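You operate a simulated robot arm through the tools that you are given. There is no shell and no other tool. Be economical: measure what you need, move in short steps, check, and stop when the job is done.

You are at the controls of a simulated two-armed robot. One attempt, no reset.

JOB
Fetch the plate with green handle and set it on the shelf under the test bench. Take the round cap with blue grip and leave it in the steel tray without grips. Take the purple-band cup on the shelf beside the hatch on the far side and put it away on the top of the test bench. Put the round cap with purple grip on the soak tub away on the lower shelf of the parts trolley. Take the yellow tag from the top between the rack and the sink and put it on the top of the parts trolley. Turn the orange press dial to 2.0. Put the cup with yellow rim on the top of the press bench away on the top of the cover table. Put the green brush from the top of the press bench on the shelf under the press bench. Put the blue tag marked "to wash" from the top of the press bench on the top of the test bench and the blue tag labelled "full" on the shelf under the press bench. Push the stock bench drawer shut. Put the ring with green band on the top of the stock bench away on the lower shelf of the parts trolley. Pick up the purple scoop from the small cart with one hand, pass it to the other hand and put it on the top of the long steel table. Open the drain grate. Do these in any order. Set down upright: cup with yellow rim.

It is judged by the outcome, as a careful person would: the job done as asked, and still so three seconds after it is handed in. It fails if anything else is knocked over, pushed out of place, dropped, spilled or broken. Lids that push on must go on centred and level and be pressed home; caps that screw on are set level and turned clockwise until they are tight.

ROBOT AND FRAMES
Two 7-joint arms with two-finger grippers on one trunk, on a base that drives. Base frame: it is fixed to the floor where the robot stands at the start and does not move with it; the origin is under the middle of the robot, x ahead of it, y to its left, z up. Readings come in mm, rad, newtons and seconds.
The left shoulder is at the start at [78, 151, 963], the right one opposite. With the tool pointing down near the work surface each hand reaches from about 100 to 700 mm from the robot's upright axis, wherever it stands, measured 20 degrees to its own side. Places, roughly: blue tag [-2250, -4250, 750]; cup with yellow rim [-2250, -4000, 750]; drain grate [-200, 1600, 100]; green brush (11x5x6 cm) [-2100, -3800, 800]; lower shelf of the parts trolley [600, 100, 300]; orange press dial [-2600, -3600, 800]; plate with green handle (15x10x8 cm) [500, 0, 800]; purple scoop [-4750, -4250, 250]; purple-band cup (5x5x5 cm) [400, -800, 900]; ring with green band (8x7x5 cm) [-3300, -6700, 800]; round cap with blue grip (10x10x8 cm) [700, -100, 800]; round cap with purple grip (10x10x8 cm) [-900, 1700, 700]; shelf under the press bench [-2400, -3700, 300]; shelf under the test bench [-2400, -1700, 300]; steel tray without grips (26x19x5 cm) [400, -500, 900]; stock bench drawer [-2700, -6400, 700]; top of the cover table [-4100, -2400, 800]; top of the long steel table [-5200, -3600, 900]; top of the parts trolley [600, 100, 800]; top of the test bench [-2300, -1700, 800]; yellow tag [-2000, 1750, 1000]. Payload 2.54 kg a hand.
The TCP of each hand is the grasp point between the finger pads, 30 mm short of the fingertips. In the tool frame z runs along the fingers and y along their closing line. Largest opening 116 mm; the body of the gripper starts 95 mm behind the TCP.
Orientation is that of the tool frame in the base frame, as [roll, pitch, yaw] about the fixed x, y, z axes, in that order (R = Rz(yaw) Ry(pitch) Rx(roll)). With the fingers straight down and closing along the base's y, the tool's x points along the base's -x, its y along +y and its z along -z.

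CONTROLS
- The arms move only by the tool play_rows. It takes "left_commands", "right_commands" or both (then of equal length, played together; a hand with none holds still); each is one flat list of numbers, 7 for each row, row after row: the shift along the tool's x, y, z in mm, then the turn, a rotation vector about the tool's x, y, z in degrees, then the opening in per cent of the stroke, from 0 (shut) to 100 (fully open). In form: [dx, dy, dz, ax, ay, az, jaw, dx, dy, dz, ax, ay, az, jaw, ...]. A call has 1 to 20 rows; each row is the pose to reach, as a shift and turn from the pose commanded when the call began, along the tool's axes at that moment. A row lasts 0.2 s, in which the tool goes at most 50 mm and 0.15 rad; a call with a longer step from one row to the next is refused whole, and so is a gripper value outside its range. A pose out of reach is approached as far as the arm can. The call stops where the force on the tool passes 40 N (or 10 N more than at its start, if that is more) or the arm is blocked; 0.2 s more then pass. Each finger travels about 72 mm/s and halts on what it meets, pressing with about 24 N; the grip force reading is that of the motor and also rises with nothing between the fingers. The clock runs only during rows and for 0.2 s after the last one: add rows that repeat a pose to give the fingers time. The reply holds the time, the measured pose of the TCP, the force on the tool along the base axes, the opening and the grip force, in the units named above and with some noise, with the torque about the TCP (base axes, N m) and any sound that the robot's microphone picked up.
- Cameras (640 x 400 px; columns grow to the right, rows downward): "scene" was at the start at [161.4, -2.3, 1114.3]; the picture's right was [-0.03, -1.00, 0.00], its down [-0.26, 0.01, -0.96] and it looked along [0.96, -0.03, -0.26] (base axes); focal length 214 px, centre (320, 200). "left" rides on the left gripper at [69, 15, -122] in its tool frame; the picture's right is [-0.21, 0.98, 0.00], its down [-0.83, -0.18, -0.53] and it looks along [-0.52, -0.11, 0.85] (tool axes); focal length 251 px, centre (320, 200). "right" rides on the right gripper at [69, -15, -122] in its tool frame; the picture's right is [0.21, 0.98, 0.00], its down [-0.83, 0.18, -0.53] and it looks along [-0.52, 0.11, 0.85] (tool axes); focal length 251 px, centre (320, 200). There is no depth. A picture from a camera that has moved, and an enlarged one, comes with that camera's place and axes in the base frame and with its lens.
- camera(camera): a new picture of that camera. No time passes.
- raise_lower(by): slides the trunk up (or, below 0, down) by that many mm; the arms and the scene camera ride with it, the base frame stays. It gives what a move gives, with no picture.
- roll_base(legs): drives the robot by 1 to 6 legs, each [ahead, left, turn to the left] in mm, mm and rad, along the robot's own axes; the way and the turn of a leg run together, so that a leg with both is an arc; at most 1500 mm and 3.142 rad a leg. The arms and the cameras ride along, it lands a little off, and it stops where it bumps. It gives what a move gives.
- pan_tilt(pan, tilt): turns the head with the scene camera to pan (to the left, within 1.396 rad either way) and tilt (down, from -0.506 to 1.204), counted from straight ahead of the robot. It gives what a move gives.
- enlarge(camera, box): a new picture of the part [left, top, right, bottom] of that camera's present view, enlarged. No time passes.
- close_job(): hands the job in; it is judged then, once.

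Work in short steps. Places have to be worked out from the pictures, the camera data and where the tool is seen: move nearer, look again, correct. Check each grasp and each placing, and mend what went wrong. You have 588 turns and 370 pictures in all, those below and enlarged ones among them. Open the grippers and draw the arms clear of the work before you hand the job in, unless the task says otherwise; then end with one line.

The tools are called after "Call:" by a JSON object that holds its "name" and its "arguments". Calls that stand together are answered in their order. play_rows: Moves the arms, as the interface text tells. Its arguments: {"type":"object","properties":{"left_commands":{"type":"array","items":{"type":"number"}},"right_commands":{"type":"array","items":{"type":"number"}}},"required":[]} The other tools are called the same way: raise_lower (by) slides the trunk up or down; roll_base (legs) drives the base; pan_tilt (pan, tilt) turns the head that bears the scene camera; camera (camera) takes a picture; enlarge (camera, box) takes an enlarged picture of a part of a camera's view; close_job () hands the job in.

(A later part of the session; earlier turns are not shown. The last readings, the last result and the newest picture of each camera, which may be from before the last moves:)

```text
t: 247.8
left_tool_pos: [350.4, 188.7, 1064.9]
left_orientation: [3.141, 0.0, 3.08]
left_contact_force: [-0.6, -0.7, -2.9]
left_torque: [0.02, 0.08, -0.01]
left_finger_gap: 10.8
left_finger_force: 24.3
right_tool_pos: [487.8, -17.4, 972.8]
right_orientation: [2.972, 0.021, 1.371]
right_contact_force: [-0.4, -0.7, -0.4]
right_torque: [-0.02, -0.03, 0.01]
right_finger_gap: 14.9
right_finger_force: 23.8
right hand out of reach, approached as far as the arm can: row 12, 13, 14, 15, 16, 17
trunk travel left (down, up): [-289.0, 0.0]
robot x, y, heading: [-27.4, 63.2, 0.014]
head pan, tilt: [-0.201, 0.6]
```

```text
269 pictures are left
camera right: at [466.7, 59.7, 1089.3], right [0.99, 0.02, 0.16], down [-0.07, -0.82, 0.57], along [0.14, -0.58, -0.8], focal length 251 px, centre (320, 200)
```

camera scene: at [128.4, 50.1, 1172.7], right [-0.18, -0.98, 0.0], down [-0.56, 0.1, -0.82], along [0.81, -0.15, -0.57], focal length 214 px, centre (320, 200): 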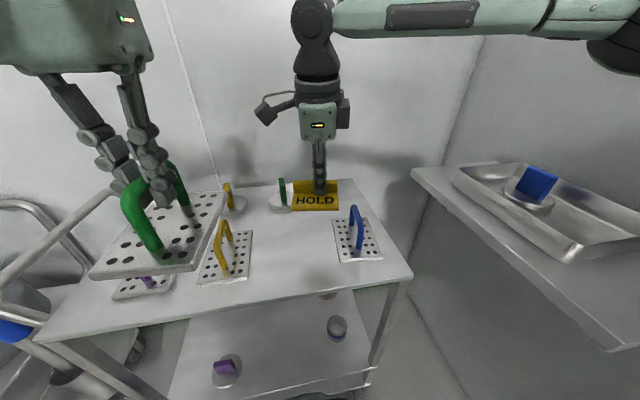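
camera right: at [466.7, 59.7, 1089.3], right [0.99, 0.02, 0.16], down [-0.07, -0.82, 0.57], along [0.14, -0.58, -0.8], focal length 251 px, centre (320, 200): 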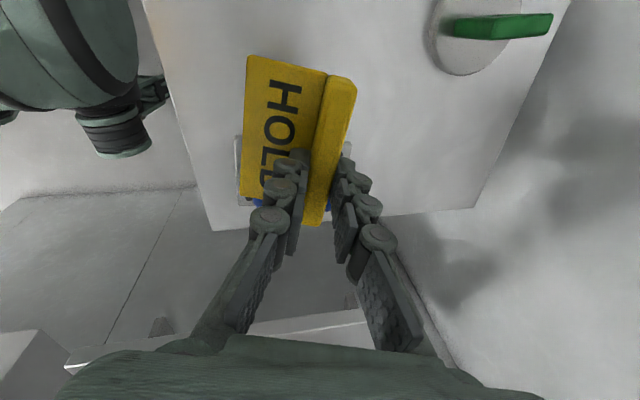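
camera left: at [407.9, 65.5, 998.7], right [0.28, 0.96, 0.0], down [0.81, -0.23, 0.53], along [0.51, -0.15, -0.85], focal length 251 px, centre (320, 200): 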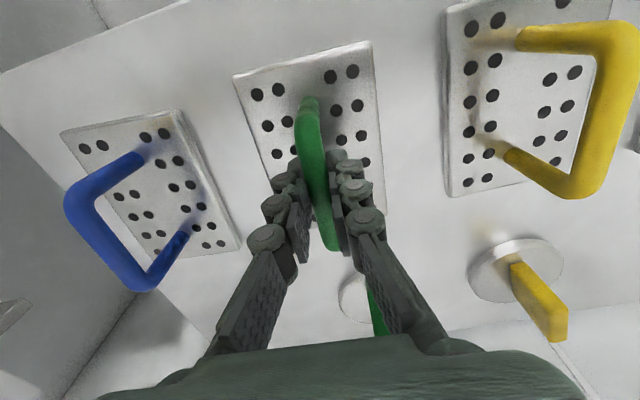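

The right arm is at its lateral limit; I strafe the base left 40 mm to centre the tag over the free place.

Call:
{"name": "roll_base", "arguments": {"legs": [[0, 42, 0]]}}

Call:
{"name": "play_rows", "arguments": {"right_commands": [0, 1, 5, 0, 0, 0, 0, 0, 3, 15, 0, 0, 0, 0, 0, 5, 30, 0, 0, 0, 0, 0, 8, 46, 0, 0, 0, 0, 0, 11, 62, 0, 0, 0, 0, 0, 14, 78, 0, 0, 0, 0, 0, 17, 92, 0, 0, 0, 0, 0, 18, 102, 0, 0, 0, 0]}}

Call:
{"name": "camera", "arguments": {"camera": "scene"}}

Call:
{"name": "camera", "arguments": {"camera": "right"}}

```text
t: 248.8
left_tool_pos: [348.4, 232.5, 1064.1]
left_orientation: [3.141, -0.002, 3.076]
left_contact_force: [-0.1, 0.0, -4.7]
left_torque: [-0.01, 0.05, -0.01]
left_finger_gap: 11.5
left_finger_force: 23.6
right_tool_pos: [486.9, 23.5, 973.0]
right_orientation: [2.973, 0.021, 1.371]
right_contact_force: [0.5, -0.3, 0.0]
right_torque: [-0.04, 0.03, -0.01]
right_finger_gap: 14.7
right_finger_force: 24.0
trunk travel left (down, up): [-289.0, 0.0]
robot x, y, heading: [-26.5, 106.2, 0.017]
head pan, tilt: [-0.201, 0.6]
```

```text
t: 250.7
left_tool_pos: [348.9, 231.1, 1064.6]
left_orientation: [-3.141, -0.001, 3.077]
left_contact_force: [0.4, -0.1, -3.4]
left_torque: [-0.01, 0.02, 0.03]
left_finger_gap: 11.0
left_finger_force: 23.8
right_tool_pos: [520.4, 12.5, 876.2]
right_orientation: [2.972, 0.019, 1.37]
right_contact_force: [-0.8, 0.8, -0.5]
right_torque: [0.02, 0.02, 0.01]
right_finger_gap: 14.8
right_finger_force: 24.5
right hand out of reach, approached as far as the arm can: row 8
trunk travel left (down, up): [-289.0, 0.0]
robot x, y, heading: [-28.3, 108.8, 0.017]
head pan, tilt: [-0.201, 0.6]
```

```text
268 pictures are left
camera scene: at [127.6, 92.0, 1172.8], right [-0.18, -0.98, 0.0], down [-0.56, 0.1, -0.82], along [0.81, -0.15, -0.57], focal length 214 px, centre (320, 200)
```

scene: 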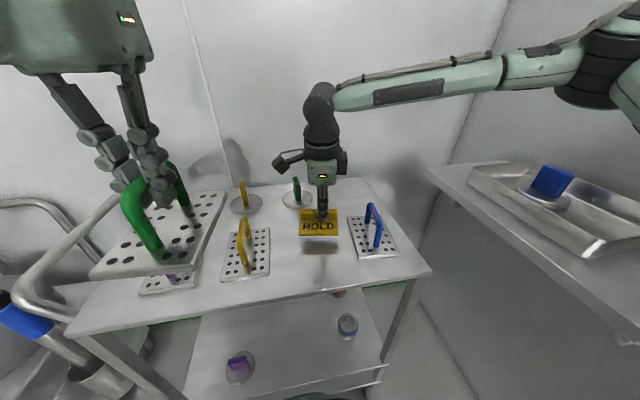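

```text
267 pictures are left
camera right: at [498.1, 88.9, 992.5], right [0.99, 0.02, 0.16], down [-0.08, -0.82, 0.57], along [0.14, -0.58, -0.8], focal length 251 px, centre (320, 200)
```

right: 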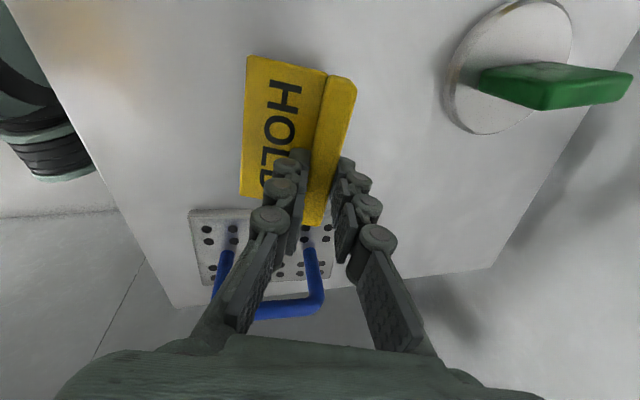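

Tag is over the free spot. Lower gently straight down.

Call:
{"name": "play_rows", "arguments": {"right_commands": [0, -1, 5, 0, 0, 0, 0, 1, -2, 10, 0, 0, 0, 0, 1, -3, 15, 0, 0, 0, 0, 2, -4, 20, 0, 0, 0, 0, 2, -5, 25, 0, 0, 0, 0, 3, -6, 29, 0, 0, 0, 0]}}

Call:
{"name": "camera", "arguments": {"camera": "scene"}}

```text
t: 252.1
left_tool_pos: [347.7, 231.4, 1065.5]
left_orientation: [-3.141, -0.001, 3.075]
left_contact_force: [-0.7, 0.2, -4.4]
left_torque: [-0.02, 0.01, 0.0]
left_finger_gap: 11.1
left_finger_force: 23.9
right_tool_pos: [515.1, 6.8, 847.7]
right_orientation: [2.971, 0.019, 1.369]
right_contact_force: [1.1, 0.1, 1.4]
right_torque: [0.05, 0.04, -0.01]
right_finger_gap: 14.9
right_finger_force: 23.9
right hand out of reach, approached as far as the arm can: row 3, 4, 5, 6
trunk travel left (down, up): [-289.0, 0.0]
robot x, y, heading: [-27.0, 103.6, 0.021]
head pan, tilt: [-0.201, 0.6]
```

```text
266 pictures are left
camera scene: at [127.4, 92.0, 1172.8], right [-0.18, -0.98, 0.0], down [-0.56, 0.1, -0.82], along [0.81, -0.15, -0.57], focal length 214 px, centre (320, 200)
```

scene: 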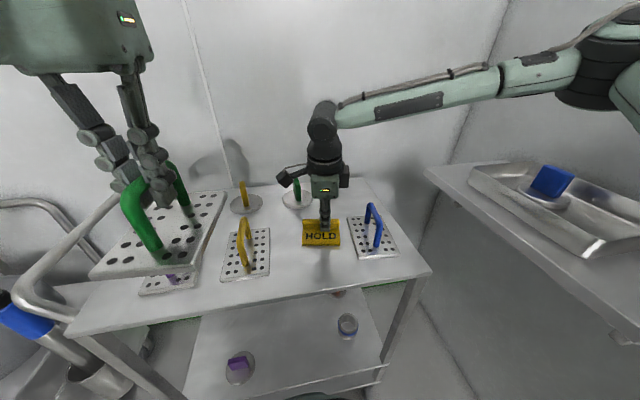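

Call:
{"name": "play_rows", "arguments": {"right_commands": [0, 0, 2, 0, 0, 0, 0, 0, 0, 4, 0, 0, 0, 0, 0, 0, 7, 0, 0, 0, 0]}}

Call:
{"name": "enlarge", "arguments": {"camera": "scene", "box": [270, 180, 410, 270]}}

```text
t: 252.8
left_tool_pos: [347.3, 231.6, 1066.0]
left_orientation: [-3.141, -0.001, 3.077]
left_contact_force: [-0.1, 0.6, -3.8]
left_torque: [-0.02, 0.03, -0.01]
left_finger_gap: 10.8
left_finger_force: 24.4
right_tool_pos: [516.3, 6.4, 842.9]
right_orientation: [2.968, 0.016, 1.372]
right_contact_force: [0.6, 1.6, 9.8]
right_torque: [0.75, 0.32, -0.22]
right_finger_gap: 15.9
right_finger_force: 23.8
trunk travel left (down, up): [-289.0, 0.0]
robot x, y, heading: [-26.0, 107.4, 0.02]
head pan, tilt: [-0.201, 0.6]
```

```text
4.44 times, centred on (340, 225) of scene
camera zoom: at [126.9, 92.4, 1173.0], right [-0.18, -0.98, 0.0], down [-0.56, 0.1, -0.83], along [0.81, -0.15, -0.56], focal length 953 px, centre (231, 89)
```

zoom: 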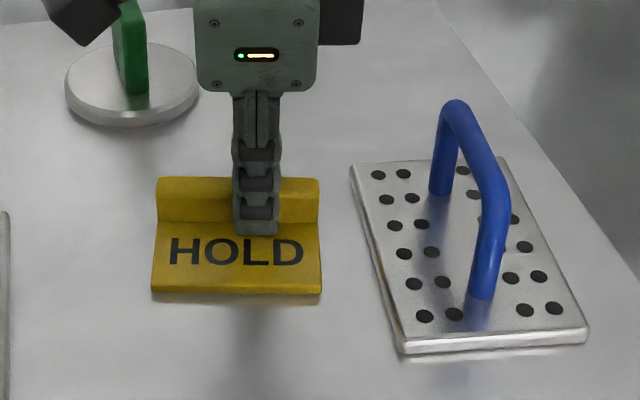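

Contact made. Release and withdraw.

Call:
{"name": "play_rows", "arguments": {"right_commands": [0, 0, 0, 0, 0, 0, 15, 0, 0, 0, 0, 0, 0, 25, 0, 0, 0, 0, 0, 0, 35, 0, 0, 0, 0, 0, 0, 35, 0, -2, -15, 0, 0, 0, 35, 0, -5, -35, 0, 0, 0, 35, 0, -10, -70, 0, 0, 0, 35, 0, -16, -110, 0, 0, 0, 35, 0, -22, -150, 0, 0, 0, 60]}}

Call:
{"name": "enlarge", "arguments": {"camera": "scene", "box": [200, 150, 420, 300]}}

```text
t: 254.8
left_tool_pos: [349.0, 232.3, 1064.1]
left_orientation: [3.141, -0.001, 3.075]
left_contact_force: [-0.7, 0.4, -3.2]
left_torque: [-0.04, 0.07, -0.04]
left_finger_gap: 11.0
left_finger_force: 23.6
right_tool_pos: [471.3, 19.5, 985.6]
right_orientation: [2.972, 0.021, 1.37]
right_contact_force: [-0.1, -0.3, -0.2]
right_torque: [0.04, 0.03, -0.01]
right_finger_gap: 69.9
right_finger_force: 0.0
trunk travel left (down, up): [-289.0, 0.0]
robot x, y, heading: [-27.7, 108.2, 0.017]
head pan, tilt: [-0.201, 0.6]
```

```text
2.67 times, centred on (310, 225) of scene
camera zoom: at [127.1, 92.2, 1172.8], right [-0.18, -0.98, 0.0], down [-0.56, 0.1, -0.83], along [0.81, -0.15, -0.56], focal length 572 px, centre (347, 133)
```

zoom: 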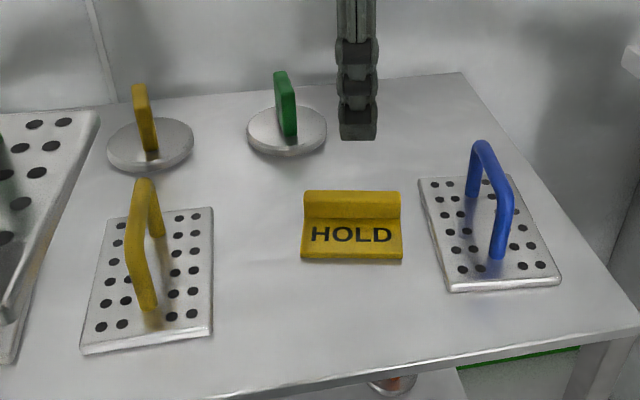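

Tag placed. Back away and restore the right hand to neutral while holding the plate.

Call:
{"name": "roll_base", "arguments": {"legs": [[-330, 120, 0]]}}

Call:
{"name": "play_rows", "arguments": {"right_commands": [0, 0, -10, 5, 0, 0, 100, 0, 0, -20, 9.7, 0, 0, 100]}}

Call:
{"name": "play_rows", "arguments": {"right_commands": [0, 0, -10, 0, 0, -8, 100, 0, 0, -20, 0, 0, -16, 100, -10, 0, -30, 0, 0, -24, 100, -20, 0, -40, 0, 0, -32, 100, -30, 0, -50, 0, 0, -40, 100, -40, 0, -60, 0, 0, -48, 100, -50, 0, -70, 0, 0, -56, 100, -60, 0, -70, 0, 0, -64, 100, -70, 0, -70, 0, 0, -72, 100, -80, 0, -70, 0, 0, -80, 100, -90, 0, -70, 0, 0, -88, 100, -100, 0, -70, 0, 0, -96, 100, -100, 0, -70, 0, 0, -101, 100]}}

Call:
{"name": "roll_base", "arguments": {"legs": [[0, 0, 1.57], [0, 0, 1.57]]}}

Call:
{"name": "pan_tilt", "arguments": {"pan": 0.0, "tilt": 0.3}}

Call:
{"name": "camera", "arguments": {"camera": "scene"}}

```text
t: 257.1
left_tool_pos: [16.6, 347.6, 1066.3]
left_orientation: [3.142, -0.002, 3.079]
left_contact_force: [-1.0, 0.7, -3.4]
left_torque: [0.03, -0.01, -0.03]
left_finger_gap: 11.1
left_finger_force: 23.9
right_tool_pos: [140.2, 135.8, 985.3]
right_orientation: [2.971, 0.021, 1.372]
right_contact_force: [0.5, -0.2, -0.6]
right_torque: [-0.02, -0.04, 0.0]
right_finger_gap: 69.7
right_finger_force: 0.1
trunk travel left (down, up): [-289.0, 0.0]
robot x, y, heading: [-359.2, 220.9, 0.02]
head pan, tilt: [-0.201, 0.6]
```

```text
t: 257.7
left_tool_pos: [17.0, 346.0, 1065.7]
left_orientation: [-3.141, -0.003, 3.079]
left_contact_force: [-0.4, 0.5, -3.2]
left_torque: [0.0, 0.05, 0.02]
left_finger_gap: 10.9
left_finger_force: 23.6
right_tool_pos: [136.6, 136.8, 1005.2]
right_orientation: [-3.14, 0.022, 1.374]
right_contact_force: [0.6, 0.3, 0.0]
right_torque: [0.02, 0.07, -0.01]
right_finger_gap: 116.1
right_finger_force: 0.0
trunk travel left (down, up): [-289.0, 0.0]
robot x, y, heading: [-360.5, 219.9, 0.02]
head pan, tilt: [-0.201, 0.6]
```

```text
t: 260.5
left_tool_pos: [15.5, 346.4, 1065.6]
left_orientation: [3.141, -0.002, 3.079]
left_contact_force: [0.2, -1.2, -3.3]
left_torque: [0.03, 0.01, -0.02]
left_finger_gap: 11.1
left_finger_force: 23.7
right_tool_pos: [117.3, 41.5, 1076.2]
right_orientation: [-3.122, -0.003, 3.137]
right_contact_force: [1.0, 0.8, 0.4]
right_torque: [0.01, -0.01, 0.01]
right_finger_gap: 115.8
right_finger_force: 0.1
right hand out of reach, approached as far as the arm can: row 2
trunk travel left (down, up): [-289.0, 0.0]
robot x, y, heading: [-357.5, 220.9, 0.021]
head pan, tilt: [-0.201, 0.6]
```

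```text
t: 268.8
left_tool_pos: [-735.4, 94.6, 1063.8]
left_orientation: [3.141, -0.002, -0.063]
left_contact_force: [-0.1, -0.4, -3.6]
left_torque: [0.01, -0.05, -0.01]
left_finger_gap: 11.0
left_finger_force: 24.2
right_tool_pos: [-836.8, 402.3, 1077.2]
right_orientation: [-3.12, -0.005, -0.006]
right_contact_force: [-0.2, -0.8, 0.1]
right_torque: [0.0, -0.03, -0.01]
right_finger_gap: 116.1
right_finger_force: 0.1
trunk travel left (down, up): [-289.0, 0.0]
robot x, y, heading: [-358.3, 220.2, -3.125]
head pan, tilt: [-0.201, 0.6]
```

```text
t: 269.6
left_tool_pos: [-735.3, 94.5, 1064.3]
left_orientation: [-3.141, -0.002, -0.065]
left_contact_force: [-0.1, 0.2, -3.5]
left_torque: [0.01, -0.04, 0.0]
left_finger_gap: 11.1
left_finger_force: 23.9
right_tool_pos: [-836.8, 402.6, 1076.9]
right_orientation: [-3.122, -0.005, -0.007]
right_contact_force: [0.2, -0.7, 0.0]
right_torque: [0.01, 0.01, -0.01]
right_finger_gap: 115.8
right_finger_force: 0.0
trunk travel left (down, up): [-289.0, 0.0]
robot x, y, heading: [-357.4, 217.0, -3.124]
head pan, tilt: [0.0, 0.3]
```

```text
263 pictures are left
camera scene: at [-521.1, 218.0, 1200.2], right [-0.02, 1.0, 0.0], down [0.3, 0.01, -0.95], along [-0.95, -0.02, -0.3], focal length 214 px, centre (320, 200)
```

scene: 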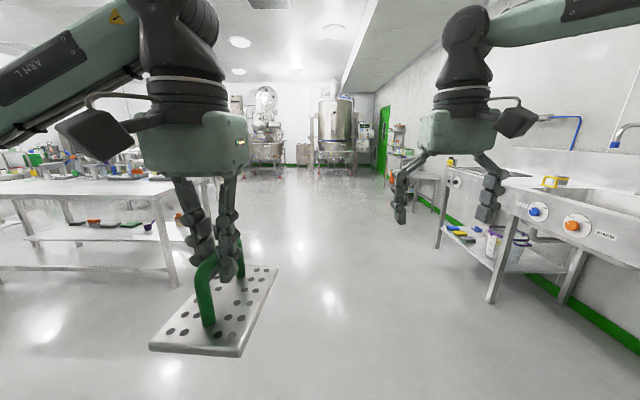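

Open hall ahead. Drive forward 950 and turn left to see the other side.

Call:
{"name": "roll_base", "arguments": {"legs": [[950, 0, 0], [0, 0, 1.57]]}}

Call:
{"name": "camera", "arguments": {"camera": "scene"}}

Call:
{"name": "pan_tilt", "arguments": {"pan": 1.0, "tilt": 0.3}}

Call:
{"name": "camera", "arguments": {"camera": "scene"}}

```text
t: 278.5
left_tool_pos: [-1177.6, -173.7, 1066.5]
left_orientation: [3.141, -0.001, 1.52]
left_contact_force: [0.2, 0.1, -4.0]
left_torque: [0.04, 0.02, -0.04]
left_finger_gap: 11.1
left_finger_force: 23.6
right_tool_pos: [-1483.1, -279.7, 1076.8]
right_orientation: [-3.119, -0.003, 1.578]
right_contact_force: [0.0, -0.8, 0.2]
right_torque: [-0.01, 0.01, 0.0]
right_finger_gap: 115.8
right_finger_force: 0.0
trunk travel left (down, up): [-289.0, 0.0]
robot x, y, heading: [-1308.1, 198.5, -1.539]
head pan, tilt: [0.0, 0.3]
```

```text
262 pictures are left
camera scene: at [-1303.2, 39.6, 1200.3], right [-1.0, -0.03, 0.0], down [-0.01, 0.3, -0.96], along [0.03, -0.95, -0.3], focal length 214 px, centre (320, 200)
```

scene: 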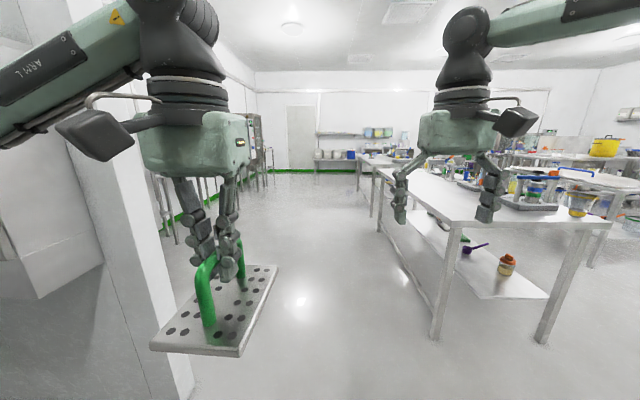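

```text
t: 279.8
left_tool_pos: [-1176.8, -173.6, 1065.3]
left_orientation: [3.14, -0.001, 1.521]
left_contact_force: [0.2, 0.4, -3.6]
left_torque: [0.01, -0.04, -0.04]
left_finger_gap: 11.1
left_finger_force: 23.8
right_tool_pos: [-1482.9, -278.4, 1077.0]
right_orientation: [-3.12, -0.003, 1.576]
right_contact_force: [0.7, 0.6, -0.8]
right_torque: [-0.01, 0.02, -0.01]
right_finger_gap: 116.0
right_finger_force: 0.0
trunk travel left (down, up): [-289.0, 0.0]
robot x, y, heading: [-1305.8, 203.4, -1.538]
head pan, tilt: [1.0, 0.3]
```

```text
261 pictures are left
camera scene: at [-1226.2, 85.0, 1200.3], right [-0.51, -0.86, 0.0], down [-0.25, 0.15, -0.96], along [0.82, -0.49, -0.3], focal length 214 px, centre (320, 200)
```

scene: 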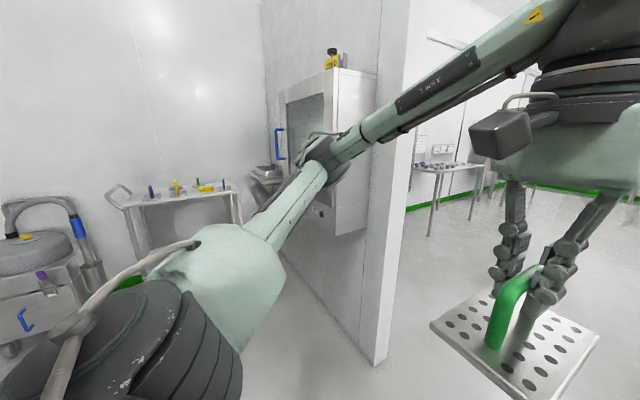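

The partition ends ahead on the left. Drive past it and turn left toward the far side of the hatch wall.

Call:
{"name": "roll_base", "arguments": {"legs": [[1400, 0, 0], [0, 0, 1.54]]}}

Call:
{"name": "pan_tilt", "arguments": {"pan": 0.2, "tilt": 0.3}}

Call:
{"name": "camera", "arguments": {"camera": "scene"}}

```text
t: 290.6
left_tool_pos: [-892.8, -1094.9, 1065.5]
left_orientation: [3.141, 0.0, 3.032]
left_contact_force: [0.0, -0.3, -4.5]
left_torque: [-0.01, 0.02, 0.02]
left_finger_gap: 11.1
left_finger_force: 24.3
right_tool_pos: [-806.5, -1405.5, 1077.4]
right_orientation: [-3.122, -0.004, 3.088]
right_contact_force: [-0.1, 0.3, 0.8]
right_torque: [0.0, 0.01, -0.03]
right_finger_gap: 116.4
right_finger_force: 0.0
trunk travel left (down, up): [-289.0, 0.0]
robot x, y, heading: [-1268.9, -1202.8, -0.023]
head pan, tilt: [1.0, 0.3]
```

```text
t: 291.7
left_tool_pos: [-892.3, -1094.8, 1066.0]
left_orientation: [3.141, -0.002, 3.031]
left_contact_force: [0.3, -0.1, -3.5]
left_torque: [-0.02, 0.05, 0.0]
left_finger_gap: 11.0
left_finger_force: 23.2
right_tool_pos: [-804.8, -1405.9, 1077.3]
right_orientation: [-3.12, -0.004, 3.09]
right_contact_force: [0.6, 0.2, 0.4]
right_torque: [0.03, 0.0, 0.04]
right_finger_gap: 116.1
right_finger_force: 0.0
trunk travel left (down, up): [-289.0, 0.0]
robot x, y, heading: [-1269.7, -1205.1, -0.032]
head pan, tilt: [0.201, 0.3]
```

```text
260 pictures are left
camera scene: at [-1113.5, -1188.3, 1200.3], right [0.17, -0.98, 0.0], down [-0.29, -0.05, -0.96], along [0.94, 0.17, -0.3], focal length 214 px, centre (320, 200)
```

scene: 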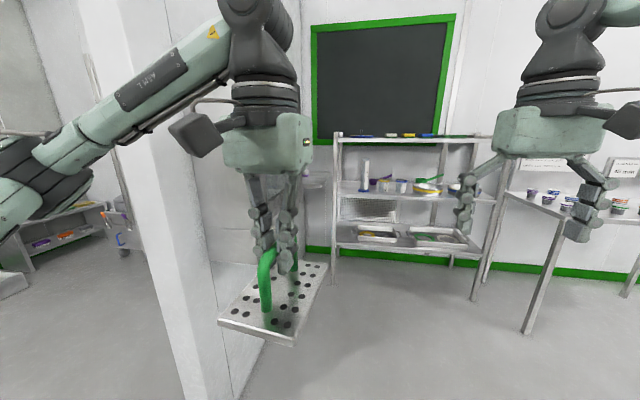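

Call:
{"name": "roll_base", "arguments": {"legs": [[0, -280, 0.03], [800, 0, 0]]}}

Call:
{"name": "pan_tilt", "arguments": {"pan": 0.35, "tilt": 0.3}}

Call:
{"name": "camera", "arguments": {"camera": "scene"}}

```text
t: 298.9
left_tool_pos: [-104.3, -1350.4, 1065.7]
left_orientation: [3.14, -0.002, 3.069]
left_contact_force: [1.1, -0.4, -3.6]
left_torque: [-0.01, 0.03, 0.0]
left_finger_gap: 11.1
left_finger_force: 24.2
right_tool_pos: [-6.3, -1657.5, 1076.7]
right_orientation: [-3.121, -0.006, 3.127]
right_contact_force: [-0.1, 0.3, 0.2]
right_torque: [-0.01, 0.02, -0.01]
right_finger_gap: 115.7
right_finger_force: 0.0
trunk travel left (down, up): [-289.0, 0.0]
robot x, y, heading: [-480.1, -1474.2, 0.011]
head pan, tilt: [0.201, 0.3]
```

```text
t: 299.6
left_tool_pos: [-105.2, -1350.9, 1066.1]
left_orientation: [3.141, -0.001, 3.071]
left_contact_force: [0.7, -0.2, -3.6]
left_torque: [0.04, 0.04, -0.01]
left_finger_gap: 10.7
left_finger_force: 23.9
right_tool_pos: [-6.5, -1658.9, 1076.0]
right_orientation: [-3.12, -0.002, 3.125]
right_contact_force: [-0.1, 0.5, 0.3]
right_torque: [-0.04, -0.03, -0.01]
right_finger_gap: 115.9
right_finger_force: 0.0
trunk travel left (down, up): [-289.0, 0.0]
robot x, y, heading: [-481.8, -1473.7, 0.007]
head pan, tilt: [0.351, 0.3]
```

```text
259 pictures are left
camera scene: at [-326.0, -1439.6, 1200.3], right [0.35, -0.94, 0.0], down [-0.28, -0.1, -0.96], along [0.89, 0.34, -0.3], focal length 214 px, centre (320, 200)
```

scene: 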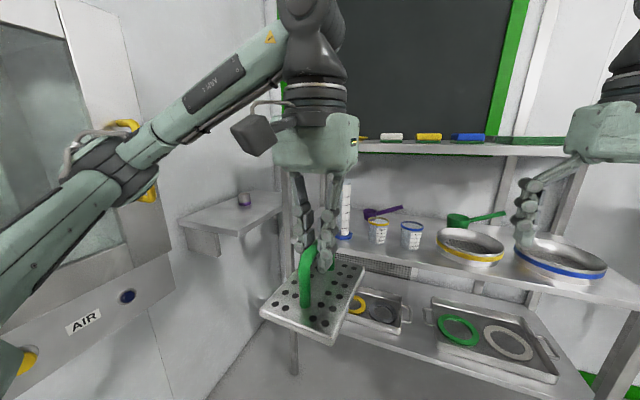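

The purple-band cup stands on a small wall shelf at ≈(380,-820). I rotate to ~1.12 rad and move so the right hand can reach it.

Call:
{"name": "roll_base", "arguments": {"legs": [[0, 0, 1.11], [300, -371, 0]]}}

Call:
{"name": "pan_tilt", "arguments": {"pan": -0.2, "tilt": 0.4}}

Call:
{"name": "camera", "arguments": {"camera": "scene"}}

```text
t: 304.9
left_tool_pos: [-201.5, -1040.5, 1073.7]
left_orientation: [-3.139, 0.018, -2.069]
left_contact_force: [-0.4, -0.4, -3.9]
left_torque: [-0.03, 0.0, 0.03]
left_finger_gap: 10.9
left_finger_force: 24.2
right_tool_pos: [125.2, -1092.4, 1080.1]
right_orientation: [-3.129, 0.009, -2.039]
right_contact_force: [-0.1, 0.4, -0.2]
right_torque: [-0.03, 0.01, 0.0]
right_finger_gap: 115.8
right_finger_force: 0.0
trunk travel left (down, up): [-289.0, 0.0]
robot x, y, heading: [-250.1, -1426.8, 1.126]
head pan, tilt: [0.351, 0.3]
stopped in leg 2: the robot was blocked; the commanded pose is now the measured one
```

```text
t: 305.8
left_tool_pos: [-201.8, -1041.3, 1074.9]
left_orientation: [-3.14, 0.017, -2.073]
left_contact_force: [-0.7, 0.0, -3.5]
left_torque: [-0.04, 0.02, 0.01]
left_finger_gap: 10.9
left_finger_force: 23.5
right_tool_pos: [123.4, -1093.7, 1082.6]
right_orientation: [-3.124, 0.012, -2.044]
right_contact_force: [-0.3, -0.6, -0.2]
right_torque: [-0.01, 0.02, 0.03]
right_finger_gap: 116.0
right_finger_force: 0.1
trunk travel left (down, up): [-289.0, 0.0]
robot x, y, heading: [-250.7, -1428.5, 1.124]
head pan, tilt: [-0.201, 0.4]
```

```text
258 pictures are left
camera scene: at [-167.5, -1305.0, 1193.5], right [0.8, -0.6, -0.01], down [-0.23, -0.29, -0.93], along [0.56, 0.74, -0.37], focal length 214 px, centre (320, 200)
```

scene: 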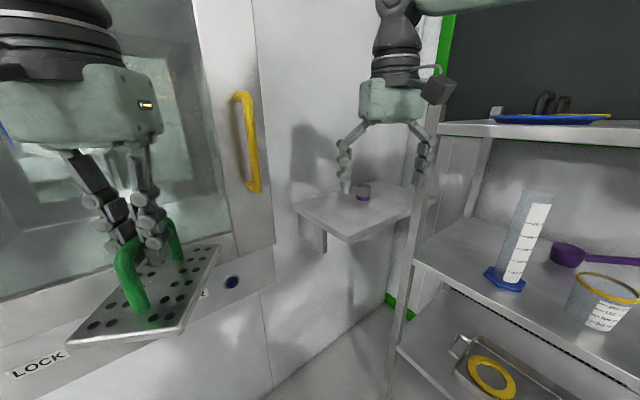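

Call:
{"name": "pan_tilt", "arguments": {"pan": -1.3, "tilt": 0.4}}

Call:
{"name": "camera", "arguments": {"camera": "scene"}}

```text
t: 307.1
left_tool_pos: [-201.7, -1040.6, 1074.1]
left_orientation: [-3.141, 0.017, -2.075]
left_contact_force: [0.2, -0.7, -4.6]
left_torque: [-0.02, 0.04, 0.01]
left_finger_gap: 11.1
left_finger_force: 23.9
right_tool_pos: [122.6, -1093.8, 1083.5]
right_orientation: [-3.129, 0.013, -2.044]
right_contact_force: [0.4, 0.2, 0.7]
right_torque: [0.04, 0.01, -0.02]
right_finger_gap: 115.8
right_finger_force: 0.0
trunk travel left (down, up): [-289.0, 0.0]
robot x, y, heading: [-246.9, -1426.7, 1.125]
head pan, tilt: [-1.3, 0.4]
```

```text
257 pictures are left
camera scene: at [-131.8, -1395.2, 1192.0], right [-0.17, -0.98, -0.02], down [-0.38, 0.08, -0.92], along [0.91, -0.15, -0.39], focal length 214 px, centre (320, 200)
```

scene: 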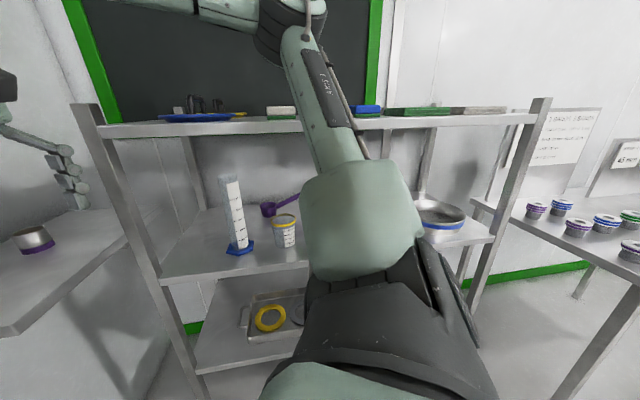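

Call:
{"name": "pan_tilt", "arguments": {"pan": -0.6, "tilt": 1.0}}

Call:
{"name": "camera", "arguments": {"camera": "scene"}}

Call:
{"name": "pan_tilt", "arguments": {"pan": 1.3, "tilt": 0.3}}

Call:
{"name": "camera", "arguments": {"camera": "scene"}}

```text
t: 308.2
left_tool_pos: [-201.3, -1041.1, 1074.5]
left_orientation: [-3.139, 0.018, -2.075]
left_contact_force: [0.6, -0.2, -4.5]
left_torque: [-0.02, 0.01, 0.01]
left_finger_gap: 11.0
left_finger_force: 24.3
right_tool_pos: [123.9, -1094.0, 1083.7]
right_orientation: [-3.129, 0.011, -2.043]
right_contact_force: [-0.1, 0.2, 0.3]
right_torque: [0.03, 0.01, 0.0]
right_finger_gap: 116.4
right_finger_force: 0.0
trunk travel left (down, up): [-289.0, 0.0]
robot x, y, heading: [-251.6, -1423.7, 1.123]
head pan, tilt: [-0.6, 1.0]
```

```text
256 pictures are left
camera scene: at [-162.4, -1343.3, 1142.6], right [0.5, -0.87, -0.01], down [-0.73, -0.41, -0.55], along [0.47, 0.28, -0.83], focal length 214 px, centre (320, 200)
```

scene: 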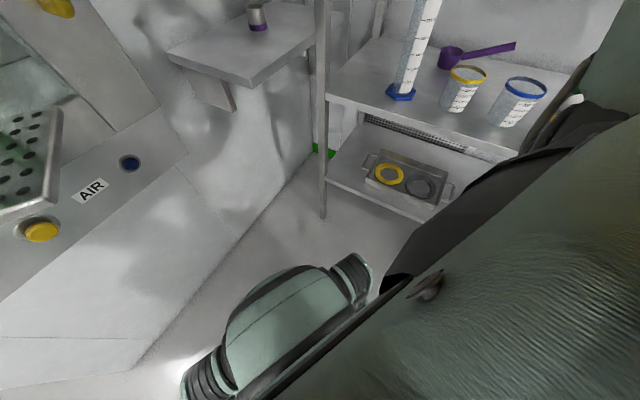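

```text
t: 310.1
left_tool_pos: [-200.5, -1041.1, 1075.0]
left_orientation: [-3.14, 0.018, -2.075]
left_contact_force: [0.7, 0.1, -3.3]
left_torque: [-0.04, 0.01, 0.01]
left_finger_gap: 10.8
left_finger_force: 24.0
right_tool_pos: [123.0, -1093.9, 1084.5]
right_orientation: [-3.127, 0.013, -2.044]
right_contact_force: [0.3, 1.0, -0.3]
right_torque: [0.0, 0.01, -0.02]
right_finger_gap: 115.9
right_finger_force: 0.1
trunk travel left (down, up): [-289.0, 0.0]
robot x, y, heading: [-251.1, -1424.8, 1.126]
head pan, tilt: [1.3, 0.3]
```

```text
255 pictures are left
camera scene: at [-293.2, -1317.9, 1202.1], right [0.66, 0.75, 0.01], down [0.23, -0.18, -0.96], along [-0.72, 0.63, -0.29], focal length 214 px, centre (320, 200)
```

scene: 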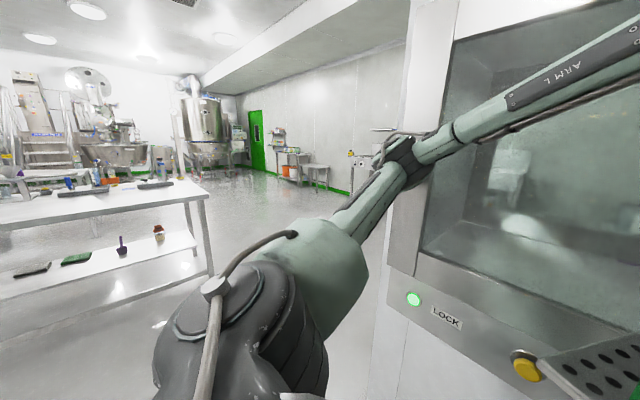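

The left elbow probably brushed the hatch frame (hatch face y≈-876). I back off, turn to face +y, and come to about (90,-1400), where both elbows are clear.

Call:
{"name": "roll_base", "arguments": {"legs": [[-40, 0, 0], [0, 0, 0.446], [60, -330, 0]]}}

Call:
{"name": "pan_tilt", "arguments": {"pan": -0.3, "tilt": 0.4}}

Call:
{"name": "camera", "arguments": {"camera": "scene"}}

```text
t: 313.2
left_tool_pos: [-363.6, -1074.6, 1066.5]
left_orientation: [-3.132, 0.0, -1.628]
left_contact_force: [-0.4, -0.1, -4.1]
left_torque: [0.01, 0.0, 0.01]
left_finger_gap: 11.3
left_finger_force: 24.0
right_tool_pos: [-56.9, -984.1, 1076.6]
right_orientation: [-3.127, -0.006, -1.568]
right_contact_force: [-8.7, 0.4, 3.3]
right_torque: [0.16, -1.05, 0.43]
right_finger_gap: 115.9
right_finger_force: 0.1
trunk travel left (down, up): [-289.0, 0.0]
robot x, y, heading: [-239.0, -1452.8, 1.575]
head pan, tilt: [1.3, 0.3]
stopped in leg 3: the force on the tool passed its limit at 50 N (the readings are from after the stop); the commanded pose is now the measured one
```

```text
t: 314.9
left_tool_pos: [-364.3, -1074.6, 1065.9]
left_orientation: [-3.131, -0.001, -1.629]
left_contact_force: [-0.1, 0.4, -3.9]
left_torque: [-0.04, -0.03, 0.0]
left_finger_gap: 11.4
left_finger_force: 24.2
right_tool_pos: [-55.7, -984.3, 1075.6]
right_orientation: [-3.122, -0.007, -1.572]
right_contact_force: [-18.5, 0.2, 3.4]
right_torque: [0.13, -2.05, 0.9]
right_finger_gap: 115.8
right_finger_force: 0.0
trunk travel left (down, up): [-289.0, 0.0]
robot x, y, heading: [-236.9, -1455.8, 1.577]
head pan, tilt: [-0.3, 0.4]
```

```text
254 pictures are left
camera scene: at [-210.8, -1297.9, 1191.1], right [0.96, -0.29, 0.0], down [-0.11, -0.37, -0.92], along [0.27, 0.88, -0.39], focal length 214 px, centre (320, 200)
```

scene: 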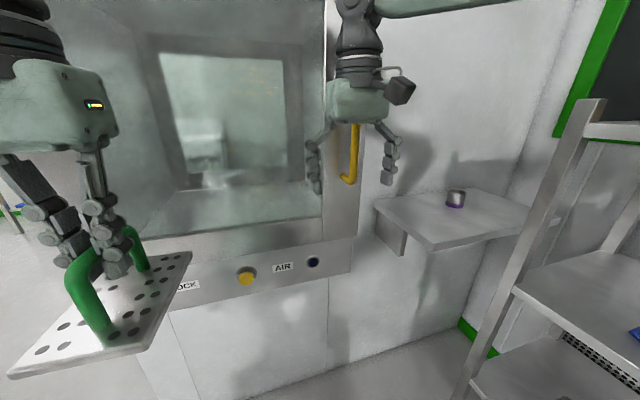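

The right fingers touched the yellow hatch handle. I move off to the left, back up, and then pass by.

Call:
{"name": "roll_base", "arguments": {"legs": [[0, 40, 0], [-180, 0, 0], [0, -370, 0]]}}

Call:
{"name": "camera", "arguments": {"camera": "scene"}}

```text
t: 320.2
left_tool_pos: [-88.7, -1257.0, 1066.8]
left_orientation: [-3.112, 0.004, -1.622]
left_contact_force: [-0.4, 0.2, -3.7]
left_torque: [-0.05, 0.04, 0.0]
left_finger_gap: 11.0
left_finger_force: 24.1
right_tool_pos: [211.5, -1165.4, 1085.1]
right_orientation: [-3.081, 0.001, -1.551]
right_contact_force: [-0.3, -0.6, 0.6]
right_torque: [0.0, 0.04, 0.04]
right_finger_gap: 116.1
right_finger_force: 0.0
trunk travel left (down, up): [-289.0, 0.0]
robot x, y, heading: [59.4, -1633.8, 1.576]
head pan, tilt: [-0.3, 0.4]
stopped in leg 3: the robot was blocked; the commanded pose is now the measured one
```

```text
253 pictures are left
camera scene: at [63.4, -1479.6, 1193.5], right [0.96, -0.29, 0.02], down [-0.09, -0.37, -0.92], along [0.27, 0.88, -0.38], focal length 214 px, centre (320, 200)
```

scene: 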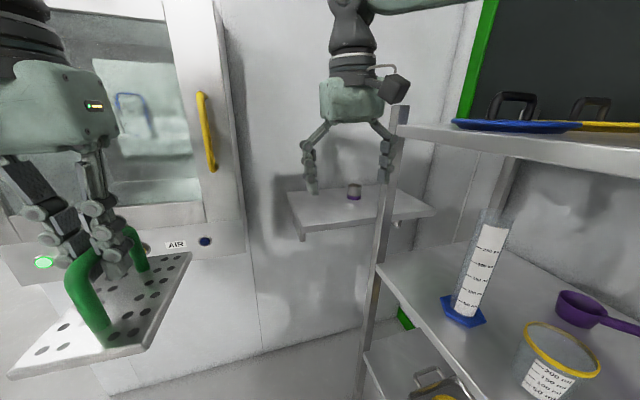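

The right elbow touches the rack. Move left off it, then straighten the right arm forward before advancing.

Call:
{"name": "roll_base", "arguments": {"legs": [[0, 70, 0]]}}

Call:
{"name": "play_rows", "arguments": {"right_commands": [-30, 0, 0, 1, 0, 0, 100, -60, 0, 0, 1, -3, 0, 100, -90, 0, 0, 1, -6, 0, 100, -110, 0, 0, 1, -10, 0, 100, -130, 0, 0, 1, -14, 0, 100, -150, 0, 0, 1, -18, 0, 100, -170, 0, 0, 1, -22, 0, 100]}}

Call:
{"name": "pan_tilt", "arguments": {"pan": -1.1, "tilt": 0.2}}

Call:
{"name": "camera", "arguments": {"camera": "scene"}}

```text
t: 321.6
left_tool_pos: [-138.5, -1255.5, 1066.6]
left_orientation: [-3.135, 0.001, -1.622]
left_contact_force: [-0.8, 0.3, -3.5]
left_torque: [-0.03, 0.01, -0.02]
left_finger_gap: 11.1
left_finger_force: 24.3
right_tool_pos: [164.8, -1163.7, 1077.3]
right_orientation: [-3.109, -0.006, -1.56]
right_contact_force: [0.0, -0.7, -0.1]
right_torque: [0.03, -0.05, -0.01]
right_finger_gap: 115.9
right_finger_force: 0.1
trunk travel left (down, up): [-289.0, 0.0]
robot x, y, heading: [-11.1, -1637.0, 1.575]
head pan, tilt: [-0.3, 0.4]
```

```text
t: 323.2
left_tool_pos: [-139.9, -1254.0, 1065.1]
left_orientation: [-3.135, -0.001, -1.623]
left_contact_force: [0.0, -0.1, -4.4]
left_torque: [-0.05, -0.02, 0.0]
left_finger_gap: 10.9
left_finger_force: 23.6
right_tool_pos: [164.0, -991.7, 1075.6]
right_orientation: [-3.091, 0.379, -1.545]
right_contact_force: [0.2, -0.1, -0.3]
right_torque: [-0.01, 0.0, 0.02]
right_finger_gap: 115.8
right_finger_force: 0.3
trunk travel left (down, up): [-289.0, 0.0]
robot x, y, heading: [-6.0, -1635.1, 1.577]
head pan, tilt: [-0.3, 0.4]
```

```text
t: 324.3
left_tool_pos: [-138.5, -1254.8, 1066.4]
left_orientation: [-3.135, -0.002, -1.623]
left_contact_force: [-0.2, 0.0, -4.6]
left_torque: [0.0, -0.01, 0.0]
left_finger_gap: 11.4
left_finger_force: 24.0
right_tool_pos: [163.5, -993.6, 1074.9]
right_orientation: [-3.091, 0.379, -1.544]
right_contact_force: [-0.7, -0.2, 0.2]
right_torque: [-0.02, -0.01, -0.03]
right_finger_gap: 116.0
right_finger_force: 0.1
trunk travel left (down, up): [-289.0, 0.0]
robot x, y, heading: [-10.7, -1632.5, 1.58]
head pan, tilt: [-1.1, 0.201]
```

```text
252 pictures are left
camera scene: at [71.8, -1523.1, 1209.5], right [0.46, -0.89, 0.0], down [-0.18, -0.09, -0.98], along [0.87, 0.45, -0.2], focal length 214 px, centre (320, 200)
```

scene: 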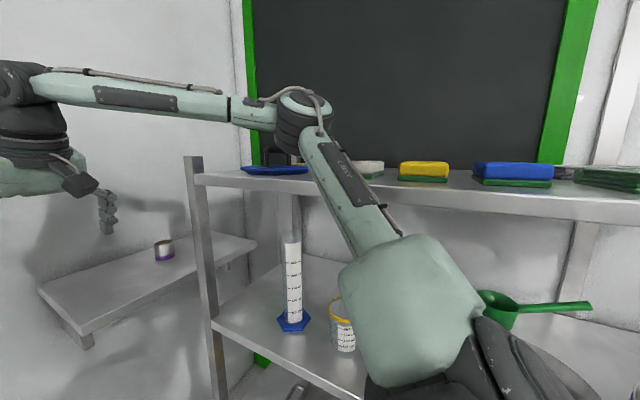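

Robot can stay at x≈0 and reach right. I swing the right hand right, then drive forward 200.

Call:
{"name": "play_rows", "arguments": {"right_commands": [0, -30, 0, 0, 0, 4, 100, 0, -60, 0, 0, 0, 8, 100, 0, -90, 0, 0, 0, 12, 100, 0, -115, 0, 0, 0, 16, 100]}}

Call:
{"name": "roll_base", "arguments": {"legs": [[180, 0, 0]]}}

Call:
{"name": "pan_tilt", "arguments": {"pan": -0.6, "tilt": 0.4}}

Call:
{"name": "camera", "arguments": {"camera": "scene"}}

Call:
{"name": "camera", "arguments": {"camera": "right"}}

```text
t: 325.3
left_tool_pos: [-137.6, -1255.3, 1066.8]
left_orientation: [-3.135, -0.001, -1.625]
left_contact_force: [-0.1, -0.3, -3.5]
left_torque: [-0.04, -0.01, -0.02]
left_finger_gap: 11.3
left_finger_force: 24.1
right_tool_pos: [279.9, -992.8, 1082.0]
right_orientation: [3.08, 0.377, -1.847]
right_contact_force: [-0.7, 0.3, -0.3]
right_torque: [0.01, 0.01, 0.0]
right_finger_gap: 115.8
right_finger_force: 0.1
trunk travel left (down, up): [-289.0, 0.0]
robot x, y, heading: [-6.2, -1634.0, 1.581]
head pan, tilt: [-1.1, 0.201]
```

```text
t: 326.8
left_tool_pos: [-139.6, -1074.1, 1066.9]
left_orientation: [-3.135, 0.001, -1.624]
left_contact_force: [-0.4, 0.2, -3.2]
left_torque: [-0.07, 0.0, -0.02]
left_finger_gap: 11.2
left_finger_force: 24.0
right_tool_pos: [277.7, -811.9, 1081.0]
right_orientation: [3.082, 0.377, -1.843]
right_contact_force: [0.3, -0.2, 0.4]
right_torque: [0.01, 0.02, -0.04]
right_finger_gap: 116.0
right_finger_force: 0.0
trunk travel left (down, up): [-289.0, 0.0]
robot x, y, heading: [-10.6, -1456.2, 1.575]
head pan, tilt: [-1.1, 0.201]
```

```text
t: 327.8
left_tool_pos: [-140.1, -1075.2, 1065.9]
left_orientation: [-3.134, 0.0, -1.624]
left_contact_force: [0.2, -1.4, -3.0]
left_torque: [-0.04, -0.02, 0.01]
left_finger_gap: 11.0
left_finger_force: 24.2
right_tool_pos: [276.5, -812.9, 1081.5]
right_orientation: [3.081, 0.377, -1.846]
right_contact_force: [-0.4, -0.5, -0.3]
right_torque: [0.0, -0.03, 0.03]
right_finger_gap: 115.9
right_finger_force: 0.0
trunk travel left (down, up): [-289.0, 0.0]
robot x, y, heading: [-14.6, -1455.1, 1.582]
head pan, tilt: [-0.6, 0.4]
```

```text
251 pictures are left
camera scene: at [39.6, -1309.8, 1191.0], right [0.83, -0.56, 0.0], down [-0.22, -0.32, -0.92], along [0.52, 0.76, -0.39], focal length 214 px, centre (320, 200)
```

scene: 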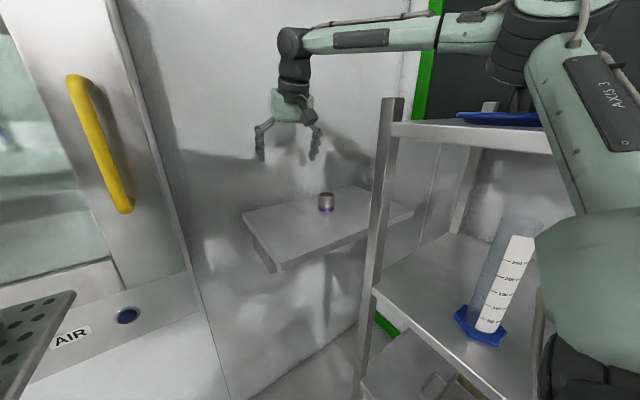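

```text
250 pictures are left
camera right: at [268.2, -923.7, 1169.5], right [-1.0, 0.05, -0.02], down [0.01, 0.59, 0.81], along [0.05, 0.81, -0.59], focal length 251 px, centre (320, 200)
```

right: 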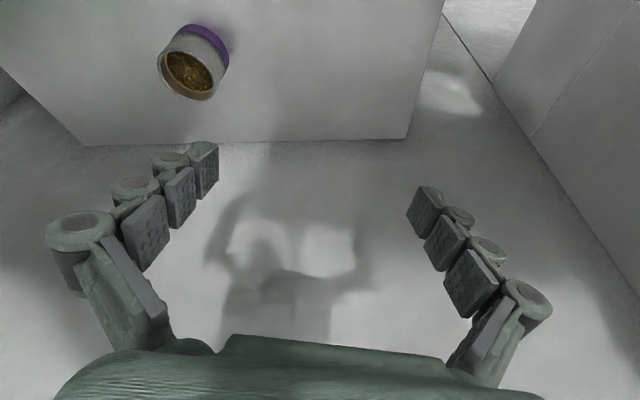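

The cup holds a brown substance, so it must stay level. It's at (396,-817), top ≈950. Shift the hand right, then drive 56 mm forward to be above it.

Call:
{"name": "play_rows", "arguments": {"right_commands": [6, -32, -2, 1, 0, 0, 100, 12, -65, -4, 2, 0, 0, 100, 18, -98, -7, 3.5, 0, 0, 100, 24, -131, -9, 3.5, 0, 0, 100]}}

Call:
{"name": "roll_base", "arguments": {"legs": [[56, 0, 0]]}}

Call:
{"name": "camera", "arguments": {"camera": "right"}}

Call:
{"name": "camera", "arguments": {"camera": "scene"}}

```text
t: 329.0
left_tool_pos: [-158.8, -1070.0, 1064.3]
left_orientation: [-3.118, -0.005, -1.615]
left_contact_force: [-0.4, 0.9, -3.5]
left_torque: [-0.04, -0.02, 0.02]
left_finger_gap: 10.9
left_finger_force: 24.3
right_tool_pos: [370.0, -858.4, 1085.6]
right_orientation: [-3.092, 0.384, -1.803]
right_contact_force: [0.7, -0.3, -0.4]
right_torque: [0.01, 0.0, 0.01]
right_finger_gap: 116.0
right_finger_force: 0.0
trunk travel left (down, up): [-289.0, 0.0]
robot x, y, heading: [-14.3, -1452.6, 1.582]
head pan, tilt: [-0.6, 0.4]
stopped in row 4 (right hand): the arm was blocked; the commanded pose is now the measured one
```

```text
t: 329.9
left_tool_pos: [-155.1, -1037.7, 1064.3]
left_orientation: [-3.122, 0.002, -1.623]
left_contact_force: [-0.4, -0.5, -4.1]
left_torque: [-0.07, -0.01, -0.01]
left_finger_gap: 11.1
left_finger_force: 24.3
right_tool_pos: [370.8, -827.1, 1093.5]
right_orientation: [-3.09, 0.403, -1.804]
right_contact_force: [0.8, 0.4, -0.3]
right_torque: [-0.01, 0.02, -0.01]
right_finger_gap: 116.3
right_finger_force: 0.1
trunk travel left (down, up): [-289.0, 0.0]
robot x, y, heading: [-13.8, -1417.0, 1.583]
head pan, tilt: [-0.6, 0.4]
stopped in leg 1: the robot was blocked; the commanded pose is now the measured one
```

```text
249 pictures are left
camera right: at [353.4, -937.9, 1179.4], right [-0.99, 0.05, -0.13], down [-0.07, 0.59, 0.81], along [0.12, 0.81, -0.58], focal length 251 px, centre (320, 200)
```

right: 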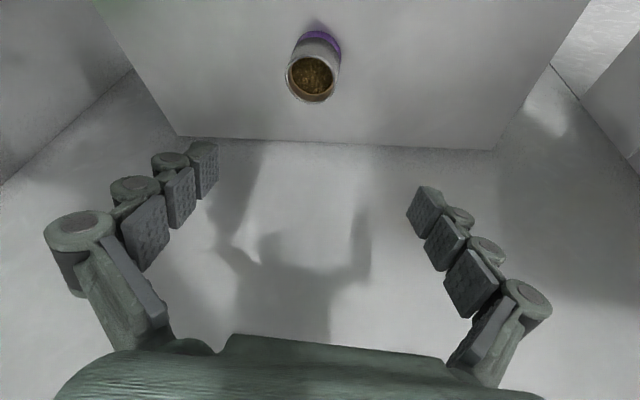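

```text
248 pictures are left
camera scene: at [22.9, -1270.9, 1191.8], right [0.83, -0.56, 0.01], down [-0.2, -0.32, -0.92], along [0.52, 0.77, -0.38], focal length 214 px, centre (320, 200)
```

scene: 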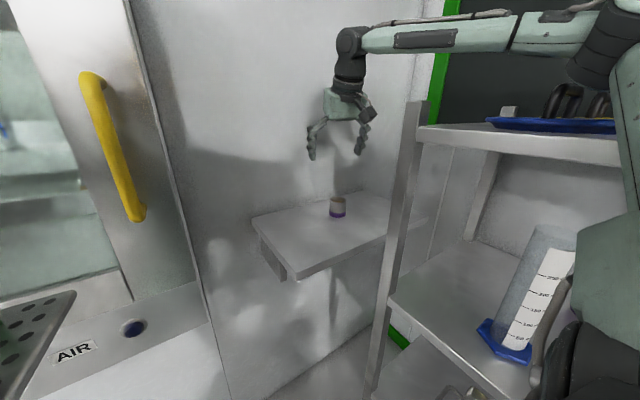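

The right elbow is against the rack (front-left post at ≈(382,-1032)). I retreat left and inspect the rack top.

Call:
{"name": "roll_base", "arguments": {"legs": [[0, 80, 0]]}}

Call:
{"name": "pan_tilt", "arguments": {"pan": -0.9, "tilt": 0.1}}

Call:
{"name": "camera", "arguments": {"camera": "scene"}}

```text
t: 331.4
left_tool_pos: [-222.8, -1036.4, 1067.4]
left_orientation: [-3.135, 0.0, -1.624]
left_contact_force: [0.2, -0.3, -3.2]
left_torque: [-0.04, -0.01, 0.05]
left_finger_gap: 10.9
left_finger_force: 23.7
right_tool_pos: [306.1, -827.4, 1083.9]
right_orientation: [-3.113, 0.392, -1.818]
right_contact_force: [0.1, 0.3, 1.2]
right_torque: [-0.05, -0.02, 0.0]
right_finger_gap: 116.1
right_finger_force: 0.1
trunk travel left (down, up): [-289.0, 0.0]
robot x, y, heading: [-92.1, -1415.8, 1.584]
head pan, tilt: [-0.6, 0.4]
```

```text
t: 332.2
left_tool_pos: [-224.1, -1036.1, 1066.3]
left_orientation: [-3.134, 0.0, -1.621]
left_contact_force: [0.5, 0.7, -3.3]
left_torque: [-0.05, 0.03, -0.01]
left_finger_gap: 11.0
left_finger_force: 23.9
right_tool_pos: [306.6, -826.0, 1083.8]
right_orientation: [-3.113, 0.393, -1.818]
right_contact_force: [-0.3, -0.4, -0.3]
right_torque: [0.0, -0.01, -0.02]
right_finger_gap: 116.1
right_finger_force: 0.1
trunk travel left (down, up): [-289.0, 0.0]
robot x, y, heading: [-91.6, -1415.5, 1.585]
head pan, tilt: [-0.901, 0.099]
```

```text
247 pictures are left
camera scene: at [-23.7, -1288.9, 1218.9], right [0.63, -0.78, 0.0], down [-0.08, -0.06, -0.99], along [0.77, 0.63, -0.1], focal length 214 px, centre (320, 200)
```

scene: 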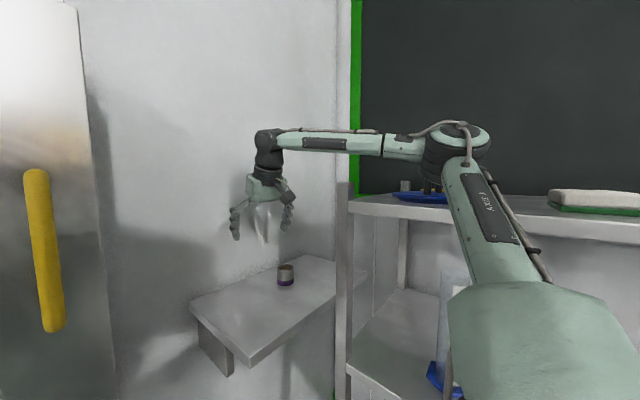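

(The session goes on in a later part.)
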